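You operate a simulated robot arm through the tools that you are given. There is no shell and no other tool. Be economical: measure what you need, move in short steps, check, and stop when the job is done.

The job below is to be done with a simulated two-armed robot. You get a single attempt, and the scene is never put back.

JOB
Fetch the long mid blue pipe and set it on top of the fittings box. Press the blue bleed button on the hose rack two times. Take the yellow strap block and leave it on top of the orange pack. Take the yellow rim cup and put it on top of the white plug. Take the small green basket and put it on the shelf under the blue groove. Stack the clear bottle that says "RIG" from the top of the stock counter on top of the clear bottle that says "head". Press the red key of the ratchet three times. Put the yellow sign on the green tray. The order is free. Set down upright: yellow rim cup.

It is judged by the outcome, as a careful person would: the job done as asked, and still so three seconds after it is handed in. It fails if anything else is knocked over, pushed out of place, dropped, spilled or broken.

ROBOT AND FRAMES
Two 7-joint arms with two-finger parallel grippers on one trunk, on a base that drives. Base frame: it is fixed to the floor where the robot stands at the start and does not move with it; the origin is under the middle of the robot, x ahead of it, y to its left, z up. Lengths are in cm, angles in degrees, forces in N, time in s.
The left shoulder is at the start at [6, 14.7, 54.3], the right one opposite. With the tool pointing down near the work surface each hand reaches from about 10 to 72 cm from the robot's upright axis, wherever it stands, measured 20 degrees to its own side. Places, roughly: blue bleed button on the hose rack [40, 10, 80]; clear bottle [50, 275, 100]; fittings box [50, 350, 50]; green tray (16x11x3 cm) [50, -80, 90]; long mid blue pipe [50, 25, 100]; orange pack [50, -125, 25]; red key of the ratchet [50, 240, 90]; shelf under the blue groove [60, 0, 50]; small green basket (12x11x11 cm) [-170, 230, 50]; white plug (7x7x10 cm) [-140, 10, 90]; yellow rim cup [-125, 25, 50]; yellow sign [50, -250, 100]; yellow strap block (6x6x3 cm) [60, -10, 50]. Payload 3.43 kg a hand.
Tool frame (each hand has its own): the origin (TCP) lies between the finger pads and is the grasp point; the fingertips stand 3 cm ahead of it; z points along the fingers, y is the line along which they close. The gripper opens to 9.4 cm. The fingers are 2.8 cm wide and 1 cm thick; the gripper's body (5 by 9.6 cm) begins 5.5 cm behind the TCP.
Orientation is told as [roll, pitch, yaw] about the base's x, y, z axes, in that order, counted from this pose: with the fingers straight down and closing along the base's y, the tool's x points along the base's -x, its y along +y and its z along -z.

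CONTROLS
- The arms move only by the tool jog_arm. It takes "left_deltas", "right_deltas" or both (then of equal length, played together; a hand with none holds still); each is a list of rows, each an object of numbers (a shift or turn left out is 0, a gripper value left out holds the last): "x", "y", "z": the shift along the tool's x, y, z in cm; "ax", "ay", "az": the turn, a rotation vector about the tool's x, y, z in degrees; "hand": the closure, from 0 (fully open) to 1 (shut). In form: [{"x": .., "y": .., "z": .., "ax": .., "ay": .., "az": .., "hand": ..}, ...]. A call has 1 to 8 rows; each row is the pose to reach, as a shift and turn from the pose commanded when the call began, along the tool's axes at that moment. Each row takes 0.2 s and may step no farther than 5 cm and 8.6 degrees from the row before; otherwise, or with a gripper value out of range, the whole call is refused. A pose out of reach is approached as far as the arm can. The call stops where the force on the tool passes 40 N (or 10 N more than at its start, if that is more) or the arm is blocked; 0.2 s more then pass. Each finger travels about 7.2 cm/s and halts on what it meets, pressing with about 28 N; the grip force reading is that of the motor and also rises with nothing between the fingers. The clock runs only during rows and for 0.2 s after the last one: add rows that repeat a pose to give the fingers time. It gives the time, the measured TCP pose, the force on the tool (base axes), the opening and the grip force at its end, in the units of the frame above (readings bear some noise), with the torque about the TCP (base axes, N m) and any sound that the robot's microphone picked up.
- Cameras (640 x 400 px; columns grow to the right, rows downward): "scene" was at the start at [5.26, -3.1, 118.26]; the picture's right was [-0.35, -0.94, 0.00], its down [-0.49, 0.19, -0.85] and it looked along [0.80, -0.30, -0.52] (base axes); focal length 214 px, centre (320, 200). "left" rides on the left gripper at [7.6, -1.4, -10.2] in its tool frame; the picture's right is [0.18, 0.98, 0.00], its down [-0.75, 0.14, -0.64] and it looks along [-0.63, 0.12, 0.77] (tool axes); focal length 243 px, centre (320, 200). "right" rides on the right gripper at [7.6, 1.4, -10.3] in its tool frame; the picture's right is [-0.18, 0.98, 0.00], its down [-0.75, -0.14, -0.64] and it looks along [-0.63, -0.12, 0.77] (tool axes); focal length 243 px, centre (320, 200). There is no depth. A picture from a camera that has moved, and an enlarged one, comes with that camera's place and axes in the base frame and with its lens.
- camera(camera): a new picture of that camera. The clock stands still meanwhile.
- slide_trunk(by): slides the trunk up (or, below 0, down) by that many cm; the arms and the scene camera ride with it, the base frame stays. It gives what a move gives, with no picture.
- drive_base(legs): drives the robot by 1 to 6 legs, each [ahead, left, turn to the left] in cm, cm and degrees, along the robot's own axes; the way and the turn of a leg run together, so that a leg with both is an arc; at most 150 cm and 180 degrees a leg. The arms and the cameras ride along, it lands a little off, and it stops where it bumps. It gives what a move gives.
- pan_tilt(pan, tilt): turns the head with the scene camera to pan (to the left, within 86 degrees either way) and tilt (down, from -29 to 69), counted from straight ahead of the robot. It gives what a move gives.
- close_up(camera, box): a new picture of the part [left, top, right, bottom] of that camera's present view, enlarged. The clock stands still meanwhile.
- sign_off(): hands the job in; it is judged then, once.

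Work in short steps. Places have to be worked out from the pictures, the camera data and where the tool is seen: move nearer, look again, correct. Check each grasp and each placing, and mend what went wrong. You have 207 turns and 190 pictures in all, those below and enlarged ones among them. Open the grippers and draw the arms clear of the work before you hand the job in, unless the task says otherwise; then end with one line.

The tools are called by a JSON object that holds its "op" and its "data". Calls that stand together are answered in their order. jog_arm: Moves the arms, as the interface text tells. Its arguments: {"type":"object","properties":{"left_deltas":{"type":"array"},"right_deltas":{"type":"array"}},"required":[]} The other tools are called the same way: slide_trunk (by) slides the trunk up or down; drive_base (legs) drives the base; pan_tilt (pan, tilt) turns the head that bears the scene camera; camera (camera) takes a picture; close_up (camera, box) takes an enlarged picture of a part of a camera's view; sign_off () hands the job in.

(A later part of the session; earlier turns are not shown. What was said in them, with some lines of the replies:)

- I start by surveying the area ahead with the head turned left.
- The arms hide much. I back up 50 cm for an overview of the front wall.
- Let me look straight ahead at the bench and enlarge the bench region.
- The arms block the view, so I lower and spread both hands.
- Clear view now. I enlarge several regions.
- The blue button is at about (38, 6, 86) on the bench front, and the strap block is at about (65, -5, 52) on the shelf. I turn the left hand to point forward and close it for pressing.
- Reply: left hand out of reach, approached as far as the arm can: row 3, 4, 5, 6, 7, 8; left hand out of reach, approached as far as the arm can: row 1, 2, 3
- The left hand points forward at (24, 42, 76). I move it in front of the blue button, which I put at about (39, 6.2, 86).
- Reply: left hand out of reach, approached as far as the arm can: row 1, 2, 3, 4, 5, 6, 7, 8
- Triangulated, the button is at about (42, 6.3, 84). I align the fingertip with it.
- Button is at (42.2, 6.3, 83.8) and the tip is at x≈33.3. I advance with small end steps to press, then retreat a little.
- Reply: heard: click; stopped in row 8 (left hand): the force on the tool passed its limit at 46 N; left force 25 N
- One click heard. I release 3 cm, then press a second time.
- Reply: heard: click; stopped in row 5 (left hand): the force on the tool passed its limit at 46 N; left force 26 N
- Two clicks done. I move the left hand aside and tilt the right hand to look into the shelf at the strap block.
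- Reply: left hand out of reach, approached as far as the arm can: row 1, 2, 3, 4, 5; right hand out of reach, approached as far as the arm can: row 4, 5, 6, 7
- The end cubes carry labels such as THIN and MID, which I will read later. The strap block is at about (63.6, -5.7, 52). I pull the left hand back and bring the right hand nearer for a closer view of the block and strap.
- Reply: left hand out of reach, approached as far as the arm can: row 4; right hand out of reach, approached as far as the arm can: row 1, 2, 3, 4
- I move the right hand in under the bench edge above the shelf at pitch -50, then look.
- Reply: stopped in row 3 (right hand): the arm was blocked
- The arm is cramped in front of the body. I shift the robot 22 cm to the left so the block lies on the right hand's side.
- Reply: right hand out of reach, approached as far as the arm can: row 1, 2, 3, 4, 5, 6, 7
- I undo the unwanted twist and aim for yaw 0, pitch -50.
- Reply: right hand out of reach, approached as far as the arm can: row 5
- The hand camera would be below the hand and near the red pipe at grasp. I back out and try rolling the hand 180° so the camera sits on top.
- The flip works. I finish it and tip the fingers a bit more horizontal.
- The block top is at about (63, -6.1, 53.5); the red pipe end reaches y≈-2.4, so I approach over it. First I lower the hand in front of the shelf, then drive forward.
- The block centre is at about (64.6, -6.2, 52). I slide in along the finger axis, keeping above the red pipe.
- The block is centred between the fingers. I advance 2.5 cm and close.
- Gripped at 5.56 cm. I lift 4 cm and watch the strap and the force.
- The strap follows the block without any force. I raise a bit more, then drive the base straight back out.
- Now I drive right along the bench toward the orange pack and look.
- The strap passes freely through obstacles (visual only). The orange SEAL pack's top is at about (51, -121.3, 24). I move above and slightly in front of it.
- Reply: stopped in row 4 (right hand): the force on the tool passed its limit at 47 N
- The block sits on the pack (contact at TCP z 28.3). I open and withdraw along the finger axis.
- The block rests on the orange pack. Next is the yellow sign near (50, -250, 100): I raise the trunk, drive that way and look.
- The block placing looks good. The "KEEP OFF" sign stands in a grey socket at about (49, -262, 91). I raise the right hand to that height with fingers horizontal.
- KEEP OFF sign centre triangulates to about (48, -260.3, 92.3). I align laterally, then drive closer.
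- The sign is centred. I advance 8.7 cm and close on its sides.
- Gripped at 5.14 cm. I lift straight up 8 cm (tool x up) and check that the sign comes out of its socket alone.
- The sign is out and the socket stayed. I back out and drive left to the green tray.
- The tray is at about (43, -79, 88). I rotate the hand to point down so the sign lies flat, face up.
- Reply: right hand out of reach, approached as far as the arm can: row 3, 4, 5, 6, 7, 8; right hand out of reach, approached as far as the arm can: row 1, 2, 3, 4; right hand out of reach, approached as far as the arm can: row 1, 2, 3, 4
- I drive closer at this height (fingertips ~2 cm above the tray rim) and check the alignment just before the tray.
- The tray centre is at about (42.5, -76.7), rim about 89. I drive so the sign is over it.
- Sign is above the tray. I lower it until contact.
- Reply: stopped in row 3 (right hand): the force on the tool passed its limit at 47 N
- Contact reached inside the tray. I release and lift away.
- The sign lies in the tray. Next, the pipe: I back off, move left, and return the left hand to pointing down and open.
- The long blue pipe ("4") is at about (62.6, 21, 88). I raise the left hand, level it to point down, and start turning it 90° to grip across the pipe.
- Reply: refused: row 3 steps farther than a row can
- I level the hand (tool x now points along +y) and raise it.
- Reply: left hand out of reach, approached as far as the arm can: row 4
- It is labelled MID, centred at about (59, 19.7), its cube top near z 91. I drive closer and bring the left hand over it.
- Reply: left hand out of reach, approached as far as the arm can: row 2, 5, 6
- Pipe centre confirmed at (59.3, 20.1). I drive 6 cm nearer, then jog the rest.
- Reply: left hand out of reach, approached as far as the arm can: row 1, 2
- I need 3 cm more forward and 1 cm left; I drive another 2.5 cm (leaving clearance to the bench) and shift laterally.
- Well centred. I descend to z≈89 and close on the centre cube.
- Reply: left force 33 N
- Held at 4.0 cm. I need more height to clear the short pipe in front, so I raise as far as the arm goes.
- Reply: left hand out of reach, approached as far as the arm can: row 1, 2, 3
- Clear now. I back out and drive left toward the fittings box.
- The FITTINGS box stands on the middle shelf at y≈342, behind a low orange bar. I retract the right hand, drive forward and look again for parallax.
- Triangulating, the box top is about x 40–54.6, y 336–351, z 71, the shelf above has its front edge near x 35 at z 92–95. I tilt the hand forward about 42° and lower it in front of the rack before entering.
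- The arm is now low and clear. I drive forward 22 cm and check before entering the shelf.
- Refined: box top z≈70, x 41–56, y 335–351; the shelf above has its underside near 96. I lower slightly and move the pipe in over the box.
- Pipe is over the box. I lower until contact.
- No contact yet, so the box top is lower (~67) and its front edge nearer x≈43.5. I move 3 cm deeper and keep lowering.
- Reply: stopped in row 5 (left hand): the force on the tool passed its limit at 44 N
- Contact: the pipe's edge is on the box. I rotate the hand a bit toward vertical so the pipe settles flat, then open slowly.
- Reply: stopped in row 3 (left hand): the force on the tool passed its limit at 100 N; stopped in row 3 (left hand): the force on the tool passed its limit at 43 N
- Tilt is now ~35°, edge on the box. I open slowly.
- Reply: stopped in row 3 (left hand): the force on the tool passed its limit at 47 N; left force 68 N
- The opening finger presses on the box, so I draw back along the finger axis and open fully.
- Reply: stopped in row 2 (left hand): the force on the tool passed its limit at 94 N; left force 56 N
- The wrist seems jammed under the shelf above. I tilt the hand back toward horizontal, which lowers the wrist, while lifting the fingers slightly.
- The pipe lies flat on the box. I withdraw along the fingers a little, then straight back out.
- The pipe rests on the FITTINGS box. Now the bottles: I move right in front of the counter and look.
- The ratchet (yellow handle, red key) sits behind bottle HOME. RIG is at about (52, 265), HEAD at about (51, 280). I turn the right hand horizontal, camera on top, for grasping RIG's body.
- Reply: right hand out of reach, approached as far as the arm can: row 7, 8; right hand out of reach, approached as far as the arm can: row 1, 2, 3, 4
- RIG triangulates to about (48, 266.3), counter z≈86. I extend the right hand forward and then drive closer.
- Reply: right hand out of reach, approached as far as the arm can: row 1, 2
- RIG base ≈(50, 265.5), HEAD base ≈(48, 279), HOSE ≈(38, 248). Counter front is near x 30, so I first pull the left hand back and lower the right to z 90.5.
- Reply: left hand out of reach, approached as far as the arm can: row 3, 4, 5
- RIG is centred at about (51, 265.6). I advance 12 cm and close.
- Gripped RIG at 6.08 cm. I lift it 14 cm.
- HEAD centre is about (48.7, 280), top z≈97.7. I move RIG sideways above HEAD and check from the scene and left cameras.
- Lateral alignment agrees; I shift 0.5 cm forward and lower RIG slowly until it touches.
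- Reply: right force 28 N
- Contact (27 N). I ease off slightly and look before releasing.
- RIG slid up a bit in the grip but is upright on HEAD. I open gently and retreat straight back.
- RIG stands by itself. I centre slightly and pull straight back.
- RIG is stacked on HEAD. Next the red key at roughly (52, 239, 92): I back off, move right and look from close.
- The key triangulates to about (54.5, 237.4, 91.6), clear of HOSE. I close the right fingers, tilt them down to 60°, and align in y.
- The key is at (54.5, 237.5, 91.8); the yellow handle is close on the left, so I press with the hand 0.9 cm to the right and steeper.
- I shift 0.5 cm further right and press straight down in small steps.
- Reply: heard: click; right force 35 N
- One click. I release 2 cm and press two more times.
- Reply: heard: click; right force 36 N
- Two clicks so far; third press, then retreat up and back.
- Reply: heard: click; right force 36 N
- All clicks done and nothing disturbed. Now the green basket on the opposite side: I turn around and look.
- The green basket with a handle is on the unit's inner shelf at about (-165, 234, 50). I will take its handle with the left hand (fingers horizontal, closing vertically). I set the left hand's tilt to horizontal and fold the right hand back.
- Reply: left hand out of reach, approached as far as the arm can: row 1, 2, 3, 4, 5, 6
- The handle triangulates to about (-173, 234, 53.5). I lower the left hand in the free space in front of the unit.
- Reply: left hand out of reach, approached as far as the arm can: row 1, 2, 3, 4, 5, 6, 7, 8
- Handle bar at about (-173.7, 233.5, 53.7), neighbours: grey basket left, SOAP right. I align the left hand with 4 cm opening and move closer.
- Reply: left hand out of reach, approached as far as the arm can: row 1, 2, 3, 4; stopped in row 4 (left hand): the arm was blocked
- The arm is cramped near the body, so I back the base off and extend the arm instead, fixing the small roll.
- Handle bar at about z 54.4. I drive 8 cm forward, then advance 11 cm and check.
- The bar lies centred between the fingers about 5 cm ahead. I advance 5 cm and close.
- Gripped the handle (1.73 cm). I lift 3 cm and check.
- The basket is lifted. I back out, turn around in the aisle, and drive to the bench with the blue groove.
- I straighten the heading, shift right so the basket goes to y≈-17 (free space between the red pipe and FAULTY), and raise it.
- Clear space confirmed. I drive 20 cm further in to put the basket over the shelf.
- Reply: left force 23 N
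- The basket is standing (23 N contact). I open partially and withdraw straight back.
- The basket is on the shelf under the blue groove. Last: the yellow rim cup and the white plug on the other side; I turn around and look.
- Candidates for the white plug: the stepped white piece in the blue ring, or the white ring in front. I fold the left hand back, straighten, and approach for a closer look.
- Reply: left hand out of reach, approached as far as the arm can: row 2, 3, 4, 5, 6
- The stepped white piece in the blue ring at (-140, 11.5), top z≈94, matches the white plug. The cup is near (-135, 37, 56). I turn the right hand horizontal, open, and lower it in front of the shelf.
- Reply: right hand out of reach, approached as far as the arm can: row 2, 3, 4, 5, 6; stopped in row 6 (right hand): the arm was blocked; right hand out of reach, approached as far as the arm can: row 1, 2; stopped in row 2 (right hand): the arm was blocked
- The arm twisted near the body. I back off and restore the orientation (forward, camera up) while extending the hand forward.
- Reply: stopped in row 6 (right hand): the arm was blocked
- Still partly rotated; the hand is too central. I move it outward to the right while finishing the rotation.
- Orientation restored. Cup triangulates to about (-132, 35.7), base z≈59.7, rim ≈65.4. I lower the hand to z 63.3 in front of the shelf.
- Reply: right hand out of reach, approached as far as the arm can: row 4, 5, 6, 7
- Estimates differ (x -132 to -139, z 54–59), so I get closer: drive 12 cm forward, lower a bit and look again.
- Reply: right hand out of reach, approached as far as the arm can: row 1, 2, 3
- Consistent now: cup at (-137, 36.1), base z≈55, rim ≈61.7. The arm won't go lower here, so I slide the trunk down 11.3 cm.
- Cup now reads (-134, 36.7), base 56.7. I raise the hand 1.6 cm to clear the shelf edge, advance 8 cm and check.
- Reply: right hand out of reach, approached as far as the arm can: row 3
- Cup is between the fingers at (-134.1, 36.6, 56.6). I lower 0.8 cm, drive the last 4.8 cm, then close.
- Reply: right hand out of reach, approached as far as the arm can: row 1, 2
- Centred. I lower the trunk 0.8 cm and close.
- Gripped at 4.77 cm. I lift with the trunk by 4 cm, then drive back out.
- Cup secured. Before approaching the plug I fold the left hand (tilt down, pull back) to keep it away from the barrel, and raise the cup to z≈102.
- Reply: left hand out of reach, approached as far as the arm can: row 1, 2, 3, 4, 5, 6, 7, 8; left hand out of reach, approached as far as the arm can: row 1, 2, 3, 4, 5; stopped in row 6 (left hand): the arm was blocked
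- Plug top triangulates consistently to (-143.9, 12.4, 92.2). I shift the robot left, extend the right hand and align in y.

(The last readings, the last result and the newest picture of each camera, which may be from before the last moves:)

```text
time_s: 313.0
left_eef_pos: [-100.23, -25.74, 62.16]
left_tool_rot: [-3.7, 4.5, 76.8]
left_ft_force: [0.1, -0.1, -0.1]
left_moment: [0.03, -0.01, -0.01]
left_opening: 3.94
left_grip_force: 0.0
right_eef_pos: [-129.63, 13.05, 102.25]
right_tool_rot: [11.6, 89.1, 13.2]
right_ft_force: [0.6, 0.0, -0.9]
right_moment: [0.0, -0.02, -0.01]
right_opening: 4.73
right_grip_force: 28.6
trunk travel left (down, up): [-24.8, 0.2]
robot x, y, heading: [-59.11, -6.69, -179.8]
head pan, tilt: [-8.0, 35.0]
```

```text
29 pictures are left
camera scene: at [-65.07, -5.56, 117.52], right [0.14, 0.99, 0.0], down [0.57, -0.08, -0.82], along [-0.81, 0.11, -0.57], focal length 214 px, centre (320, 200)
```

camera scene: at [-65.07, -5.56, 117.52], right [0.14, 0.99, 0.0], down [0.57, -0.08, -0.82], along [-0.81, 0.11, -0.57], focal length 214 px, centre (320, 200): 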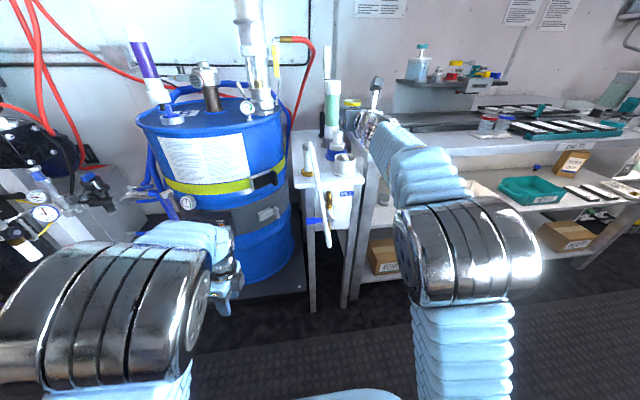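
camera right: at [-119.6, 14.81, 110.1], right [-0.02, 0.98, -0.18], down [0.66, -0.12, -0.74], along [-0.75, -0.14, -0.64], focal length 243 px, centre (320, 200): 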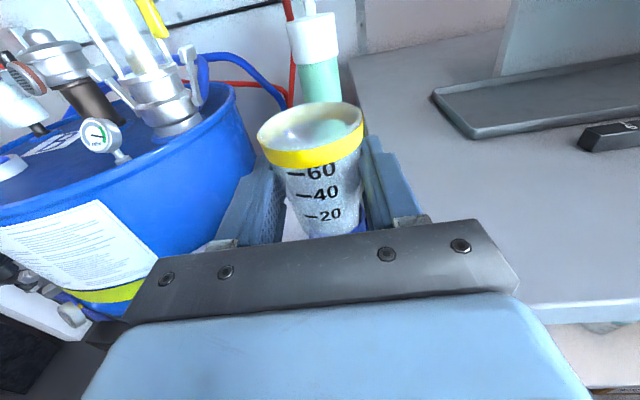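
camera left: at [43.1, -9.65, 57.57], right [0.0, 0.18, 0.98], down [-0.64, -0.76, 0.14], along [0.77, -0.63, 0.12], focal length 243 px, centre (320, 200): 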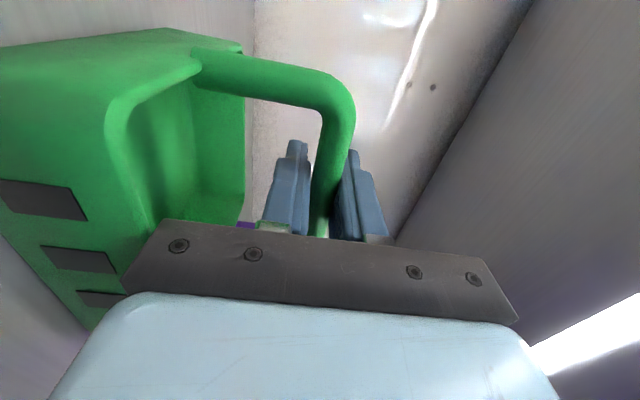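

Clear so far. I drive the remaining ~13.6 cm and check the alignment over the plug.

{"op": "drive_base", "data": {"legs": [[13.6, 0, 0]]}}

{"op": "close_up", "data": {"camera": "scene", "box": [280, 60, 420, 200]}}

{"op": "camera", "data": {"camera": "right"}}

```text
time_s: 314.3
left_eef_pos: [-113.97, -25.92, 62.25]
left_tool_rot: [-3.9, 4.5, 76.6]
left_ft_force: [0.6, 0.6, -0.5]
left_moment: [-0.02, -0.01, 0.01]
left_opening: 3.95
left_grip_force: 0.0
right_eef_pos: [-143.35, 13.04, 102.25]
right_tool_rot: [11.5, 88.9, 13.1]
right_ft_force: [0.7, 0.4, -0.8]
right_moment: [-0.01, -0.06, 0.0]
right_opening: 4.75
right_grip_force: 27.5
trunk travel left (down, up): [-24.8, 0.2]
robot x, y, heading: [-72.98, -6.94, -179.8]
head pan, tilt: [-8.0, 35.0]
```

```text
2.86 times, centred on (350, 130) of scene
camera zoom: at [-78.76, -5.59, 117.52], right [0.14, 0.99, 0.0], down [0.57, -0.08, -0.82], along [-0.81, 0.11, -0.57], focal length 613 px, centre (234, 400)
```

zoom: 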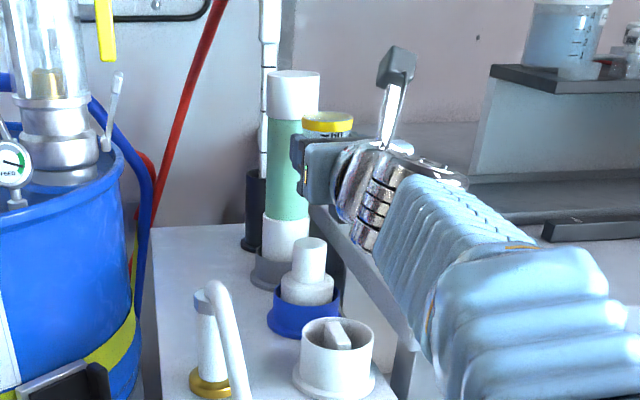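

```text
27 pictures are left
camera right: at [-133.27, 14.83, 110.1], right [-0.02, 0.98, -0.18], down [0.66, -0.12, -0.74], along [-0.75, -0.14, -0.64], focal length 243 px, centre (320, 200)
```

right: 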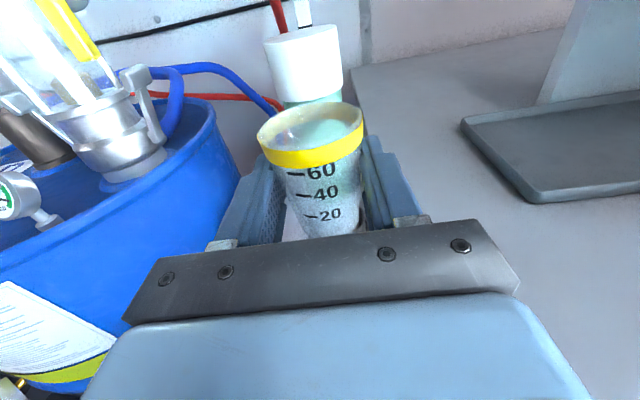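

Knob top reads (-144, 12.1, 92.3), the cup axis y≈13.0. I shift 0.9 cm and lower the cup close to the knob.

{"op": "jog_arm", "data": {"right_deltas": [{"y": -0.9, "x": -2, "z": 0.2}, {"y": -0.9, "x": -4, "z": 0.2}, {"y": -0.9, "x": -5.2, "z": 0.2}]}}

{"op": "close_up", "data": {"camera": "scene", "box": [310, 80, 380, 150]}}

```text
time_s: 315.1
left_eef_pos: [-113.95, -25.92, 62.17]
left_tool_rot: [-3.8, 4.5, 76.6]
left_ft_force: [0.3, 0.5, -0.4]
left_moment: [-0.03, -0.02, 0.02]
left_opening: 3.97
left_grip_force: 0.1
right_eef_pos: [-143.29, 12.16, 97.0]
right_tool_rot: [10.5, 89.1, 12.1]
right_ft_force: [-0.1, -0.4, 0.4]
right_moment: [0.01, -0.04, 0.01]
right_opening: 4.75
right_grip_force: 27.9
trunk travel left (down, up): [-24.8, 0.2]
robot x, y, heading: [-73.01, -7.01, -179.9]
head pan, tilt: [-8.0, 35.0]
```

```text
5.71 times, centred on (345, 115) of scene
camera zoom: at [-78.79, -5.59, 117.52], right [0.14, 0.99, 0.0], down [0.57, -0.08, -0.82], along [-0.81, 0.11, -0.57], focal length 1226 px, centre (177, 686)
```

zoom: 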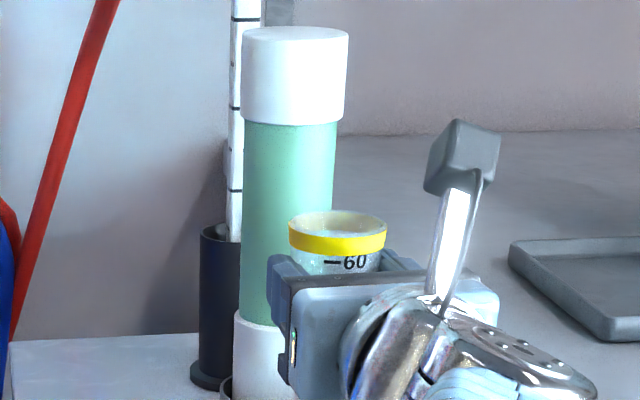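

{"op": "close_up", "data": {"camera": "scene", "box": [300, 95, 380, 165]}}

```text
5.71 times, centred on (340, 130) of scene
camera zoom: at [-78.79, -5.59, 117.52], right [0.14, 0.99, 0.0], down [0.57, -0.08, -0.82], along [-0.81, 0.11, -0.57], focal length 1226 px, centre (206, 600)
```

zoom: 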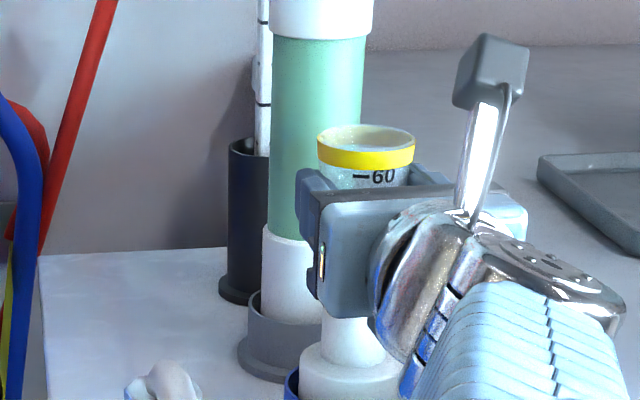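

Lateral alignment is good. I lower in fine steps until contact.

{"op": "jog_arm", "data": {"right_deltas": [{"x": -0.4}, {"x": -0.7}, {"x": -1.0}, {"x": -1.25}, {"x": -1.5}, {"x": -1.75}, {"x": -2.0}]}}

{"op": "close_up", "data": {"camera": "scene", "box": [300, 95, 380, 165]}}

```text
time_s: 316.7
left_eef_pos: [-113.9, -25.8, 62.32]
left_tool_rot: [-3.7, 4.4, 76.7]
left_ft_force: [0.2, -0.5, 0.0]
left_moment: [-0.01, -0.03, 0.02]
left_opening: 3.98
left_grip_force: 0.2
right_eef_pos: [-143.31, 12.13, 95.32]
right_tool_rot: [13.4, 89.2, 15.0]
right_ft_force: [-1.6, 0.3, 20.1]
right_moment: [-0.03, 0.2, 0.0]
right_opening: 4.56
right_grip_force: 27.7
trunk travel left (down, up): [-24.8, 0.2]
robot x, y, heading: [-72.63, -6.62, -180.0]
head pan, tilt: [-8.0, 35.0]
```

```text
5.71 times, centred on (340, 130) of scene
camera zoom: at [-78.63, -5.63, 117.53], right [0.14, 0.99, 0.0], down [0.57, -0.08, -0.82], along [-0.81, 0.11, -0.57], focal length 1226 px, centre (206, 600)
```

zoom: 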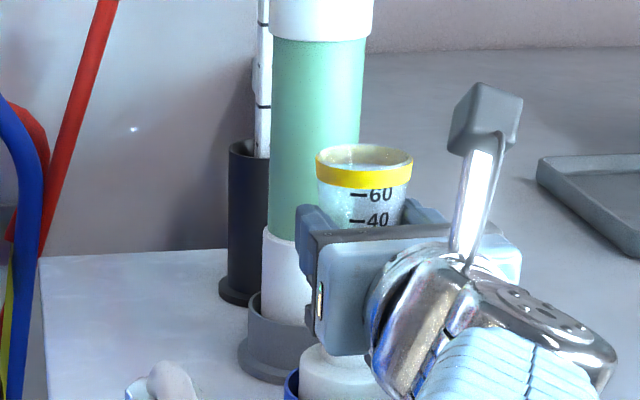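

Contact (20 N), moment indicates the support is near the cup's axis. I ease slightly and open just a little to test.

{"op": "jog_arm", "data": {"right_deltas": [{"x": 0.3}, {"x": 0.3, "hand": 0.42}, {"x": 0.3, "hand": 0.38}, {"x": 0.3, "hand": 0.38}]}}

{"op": "camera", "data": {"camera": "right"}}

```text
time_s: 317.7
left_eef_pos: [-113.92, -25.87, 62.16]
left_tool_rot: [-3.7, 4.6, 76.6]
left_ft_force: [-0.1, 0.1, -0.5]
left_moment: [0.01, -0.02, -0.01]
left_opening: 3.95
left_grip_force: 0.1
right_eef_pos: [-143.46, 12.23, 95.4]
right_tool_rot: [11.3, 89.0, 12.8]
right_ft_force: [-0.9, 0.6, 1.0]
right_moment: [0.0, -0.01, 0.0]
right_opening: 5.84
right_grip_force: 0.0
trunk travel left (down, up): [-24.8, 0.2]
robot x, y, heading: [-72.72, -7.04, -179.5]
head pan, tilt: [-8.0, 35.0]
```

```text
23 pictures are left
camera right: at [-133.34, 13.93, 103.23], right [-0.02, 0.98, -0.18], down [0.66, -0.12, -0.74], along [-0.75, -0.14, -0.64], focal length 243 px, centre (320, 200)
```

right: 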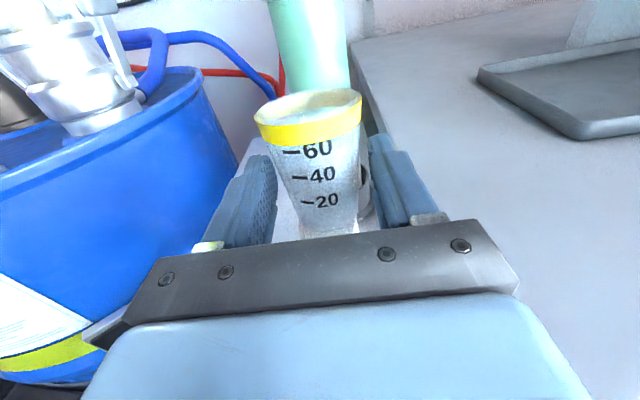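

The cup stands by itself. I open wider and retreat straight back.

{"op": "jog_arm", "data": {"right_deltas": [{"hand": 0.2}, {"hand": 0.1}, {"z": -3, "hand": 0.1}, {"z": -7}, {"z": -11}, {"z": -14}]}}

{"op": "close_up", "data": {"camera": "scene", "box": [290, 80, 400, 180]}}

{"op": "camera", "data": {"camera": "right"}}

```text
time_s: 319.1
left_eef_pos: [-113.9, -25.83, 62.18]
left_tool_rot: [-3.8, 4.5, 76.5]
left_ft_force: [0.6, -0.3, -1.1]
left_moment: [-0.02, -0.01, -0.01]
left_opening: 3.97
left_grip_force: 0.0
right_eef_pos: [-129.25, 12.53, 95.64]
right_tool_rot: [10.6, 89.0, 12.0]
right_ft_force: [0.4, 0.5, -0.3]
right_moment: [0.0, 0.02, -0.03]
right_opening: 8.46
right_grip_force: 0.1
trunk travel left (down, up): [-24.8, 0.2]
robot x, y, heading: [-72.91, -6.63, -179.8]
head pan, tilt: [-8.0, 35.0]
```

```text
4.00 times, centred on (345, 130) of scene
camera zoom: at [-78.8, -5.6, 117.51], right [0.14, 0.99, 0.0], down [0.57, -0.08, -0.82], along [-0.81, 0.11, -0.57], focal length 858 px, centre (220, 480)
```

zoom: 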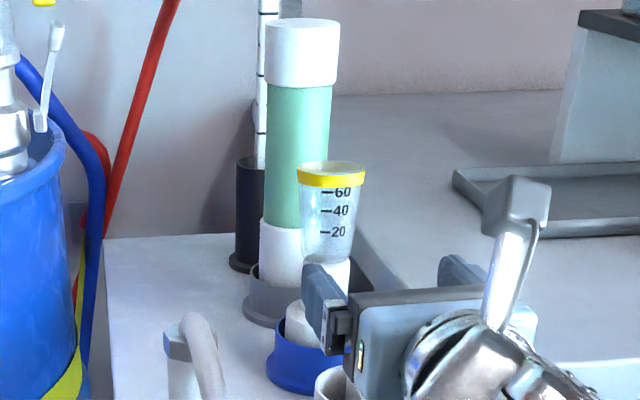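

```text
21 pictures are left
camera right: at [-119.31, 14.27, 103.4], right [-0.02, 0.98, -0.18], down [0.66, -0.12, -0.74], along [-0.75, -0.14, -0.64], focal length 243 px, centre (320, 200)
```

right: 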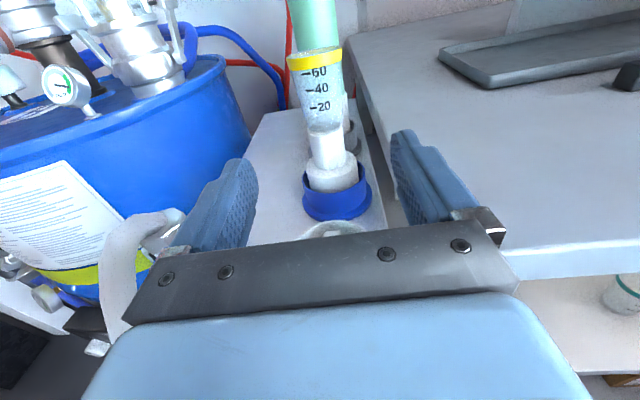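

The cup stands upright on the white plug. I raise slightly and drive back clear, then verify the yellow block and the other placements.

{"op": "jog_arm", "data": {"right_deltas": [{"x": 2}, {"x": 3, "z": -3}]}}

{"op": "drive_base", "data": {"legs": [[-32, 0, 0]]}}

{"op": "close_up", "data": {"camera": "scene", "box": [260, 100, 420, 220]}}

{"op": "drive_base", "data": {"legs": [[0, 0, 178]]}}

{"op": "pan_tilt", "data": {"pan": -20, "tilt": 28}}

{"op": "camera", "data": {"camera": "scene"}}

```text
time_s: 319.7
left_eef_pos: [-113.98, -25.81, 62.08]
left_tool_rot: [-3.9, 4.6, 76.7]
left_ft_force: [0.0, 1.0, -0.7]
left_moment: [-0.02, -0.04, -0.01]
left_opening: 3.96
left_grip_force: 0.1
right_eef_pos: [-126.41, 12.53, 98.61]
right_tool_rot: [12.5, 89.0, 14.0]
right_ft_force: [-0.2, 0.3, 0.6]
right_moment: [0.0, 0.03, -0.02]
right_opening: 8.46
right_grip_force: 0.0
trunk travel left (down, up): [-24.8, 0.2]
robot x, y, heading: [-72.95, -7.07, -179.8]
head pan, tilt: [-8.0, 35.0]
```

```text
time_s: 321.8
left_eef_pos: [-81.88, -25.77, 62.19]
left_tool_rot: [-3.8, 4.5, 76.7]
left_ft_force: [0.0, 0.7, -0.5]
left_moment: [0.01, -0.04, 0.02]
left_opening: 3.95
left_grip_force: 0.0
right_eef_pos: [-94.23, 12.77, 98.68]
right_tool_rot: [11.5, 89.0, 12.9]
right_ft_force: [0.0, 0.7, -1.2]
right_moment: [0.02, -0.02, -0.01]
right_opening: 8.44
right_grip_force: 0.0
trunk travel left (down, up): [-24.8, 0.2]
robot x, y, heading: [-40.75, -6.69, -179.9]
head pan, tilt: [-8.0, 35.0]
```

```text
3.33 times, centred on (340, 160) of scene
camera zoom: at [-46.65, -5.53, 117.52], right [0.14, 0.99, 0.0], down [0.57, -0.08, -0.82], along [-0.81, 0.11, -0.57], focal length 715 px, centre (253, 333)
```

zoom: 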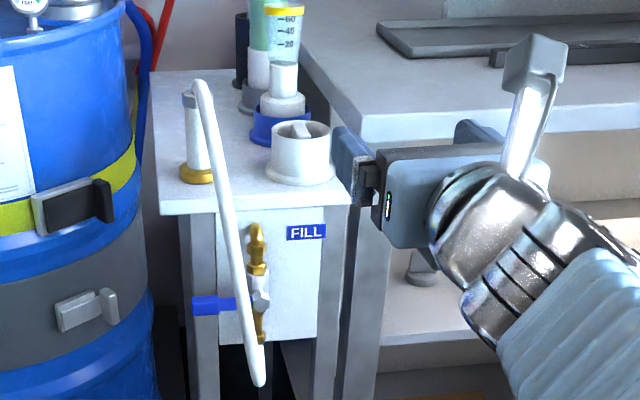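

```text
time_s: 329.6
left_eef_pos: [0.37, 11.98, 62.12]
left_tool_rot: [-3.8, 4.6, -103.6]
left_ft_force: [-0.3, -0.4, 0.0]
left_moment: [0.0, 0.02, 0.01]
left_opening: 3.92
left_grip_force: 0.1
right_eef_pos: [12.77, -26.39, 98.59]
right_tool_rot: [11.6, 89.1, -167.1]
right_ft_force: [-0.3, 0.2, -1.0]
right_moment: [0.02, 0.0, 0.01]
right_opening: 8.47
right_grip_force: 0.0
trunk travel left (down, up): [-24.8, 0.2]
robot x, y, heading: [-40.72, -6.9, -0.5]
head pan, tilt: [-8.0, 35.0]
```

```text
time_s: 330.3
left_eef_pos: [0.32, 12.05, 62.14]
left_tool_rot: [-3.8, 4.5, -103.5]
left_ft_force: [0.1, -0.1, 0.4]
left_moment: [0.01, 0.03, 0.02]
left_opening: 3.96
left_grip_force: 0.0
right_eef_pos: [12.73, -26.59, 98.67]
right_tool_rot: [11.8, 89.0, -166.8]
right_ft_force: [0.2, -0.5, 0.3]
right_moment: [-0.04, -0.01, 0.0]
right_opening: 8.46
right_grip_force: 0.1
trunk travel left (down, up): [-24.8, 0.2]
robot x, y, heading: [-40.64, -6.69, -0.1]
head pan, tilt: [-20.0, 28.0]
```

```text
19 pictures are left
camera scene: at [-35.32, -9.87, 118.61], right [-0.34, -0.94, 0.0], down [-0.44, 0.16, -0.88], along [0.83, -0.3, -0.47], focal length 214 px, centre (320, 200)
```

scene: 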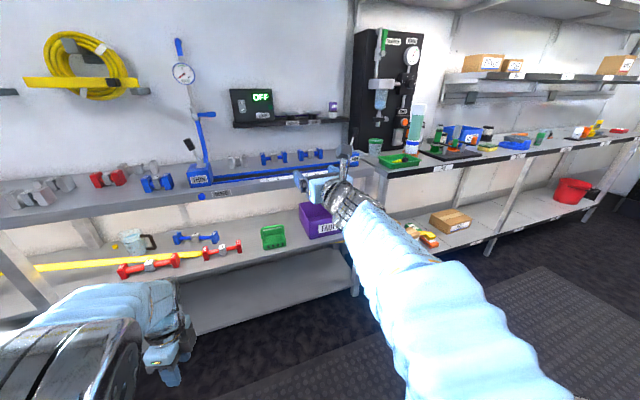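

{"op": "close_up", "data": {"camera": "scene", "box": [380, 140, 480, 260]}}

{"op": "close_up", "data": {"camera": "scene", "box": [100, 140, 360, 290]}}

```text
3.33 times, centred on (430, 200) of scene
camera zoom: at [-35.32, -9.87, 118.61], right [-0.34, -0.94, 0.0], down [-0.44, 0.16, -0.88], along [0.83, -0.3, -0.47], focal length 715 px, centre (-47, 200)
```

zoom: 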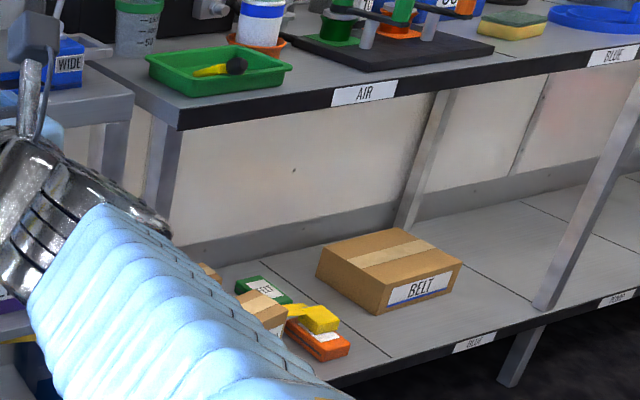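

```text
2.46 times, centred on (230, 215) of scene
camera zoom: at [-35.32, -9.87, 118.61], right [-0.34, -0.94, 0.0], down [-0.44, 0.16, -0.88], along [0.83, -0.3, -0.47], focal length 528 px, centre (542, 163)
```

zoom: 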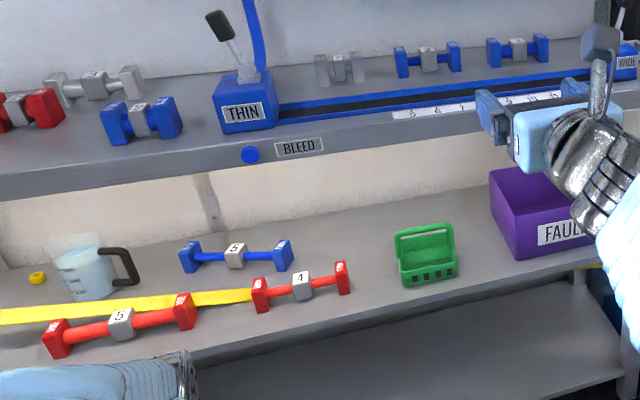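

Everything is in place: block on the pack, sign in the tray, basket on the shelf. I open both grippers fully and then hand in.

{"op": "jog_arm", "data": {"left_deltas": [{"hand": 0}, {"hand": 0}, {"hand": 0}], "right_deltas": [{"hand": 0}, {"hand": 0}, {"hand": 0}]}}

{"op": "sign_off", "data": {}}

```text
time_s: 331.1
left_eef_pos: [0.39, 11.98, 62.2]
left_tool_rot: [-3.8, 4.5, -103.7]
left_ft_force: [0.0, 0.4, -0.6]
left_moment: [-0.02, 0.02, 0.02]
left_opening: 9.4
left_grip_force: 0.1
right_eef_pos: [12.63, -26.48, 98.65]
right_tool_rot: [11.7, 89.0, -167.0]
right_ft_force: [-0.7, -1.0, -0.1]
right_moment: [0.01, -0.04, -0.02]
right_opening: 9.39
right_grip_force: 0.1
trunk travel left (down, up): [-24.8, 0.2]
robot x, y, heading: [-40.8, -7.0, -0.3]
head pan, tilt: [-20.0, 28.0]
```

```text
The job is handed in.
```

All eight parts of the job are done and handed in; the green tray shifted about 1 cm when I released the yellow sign into it.
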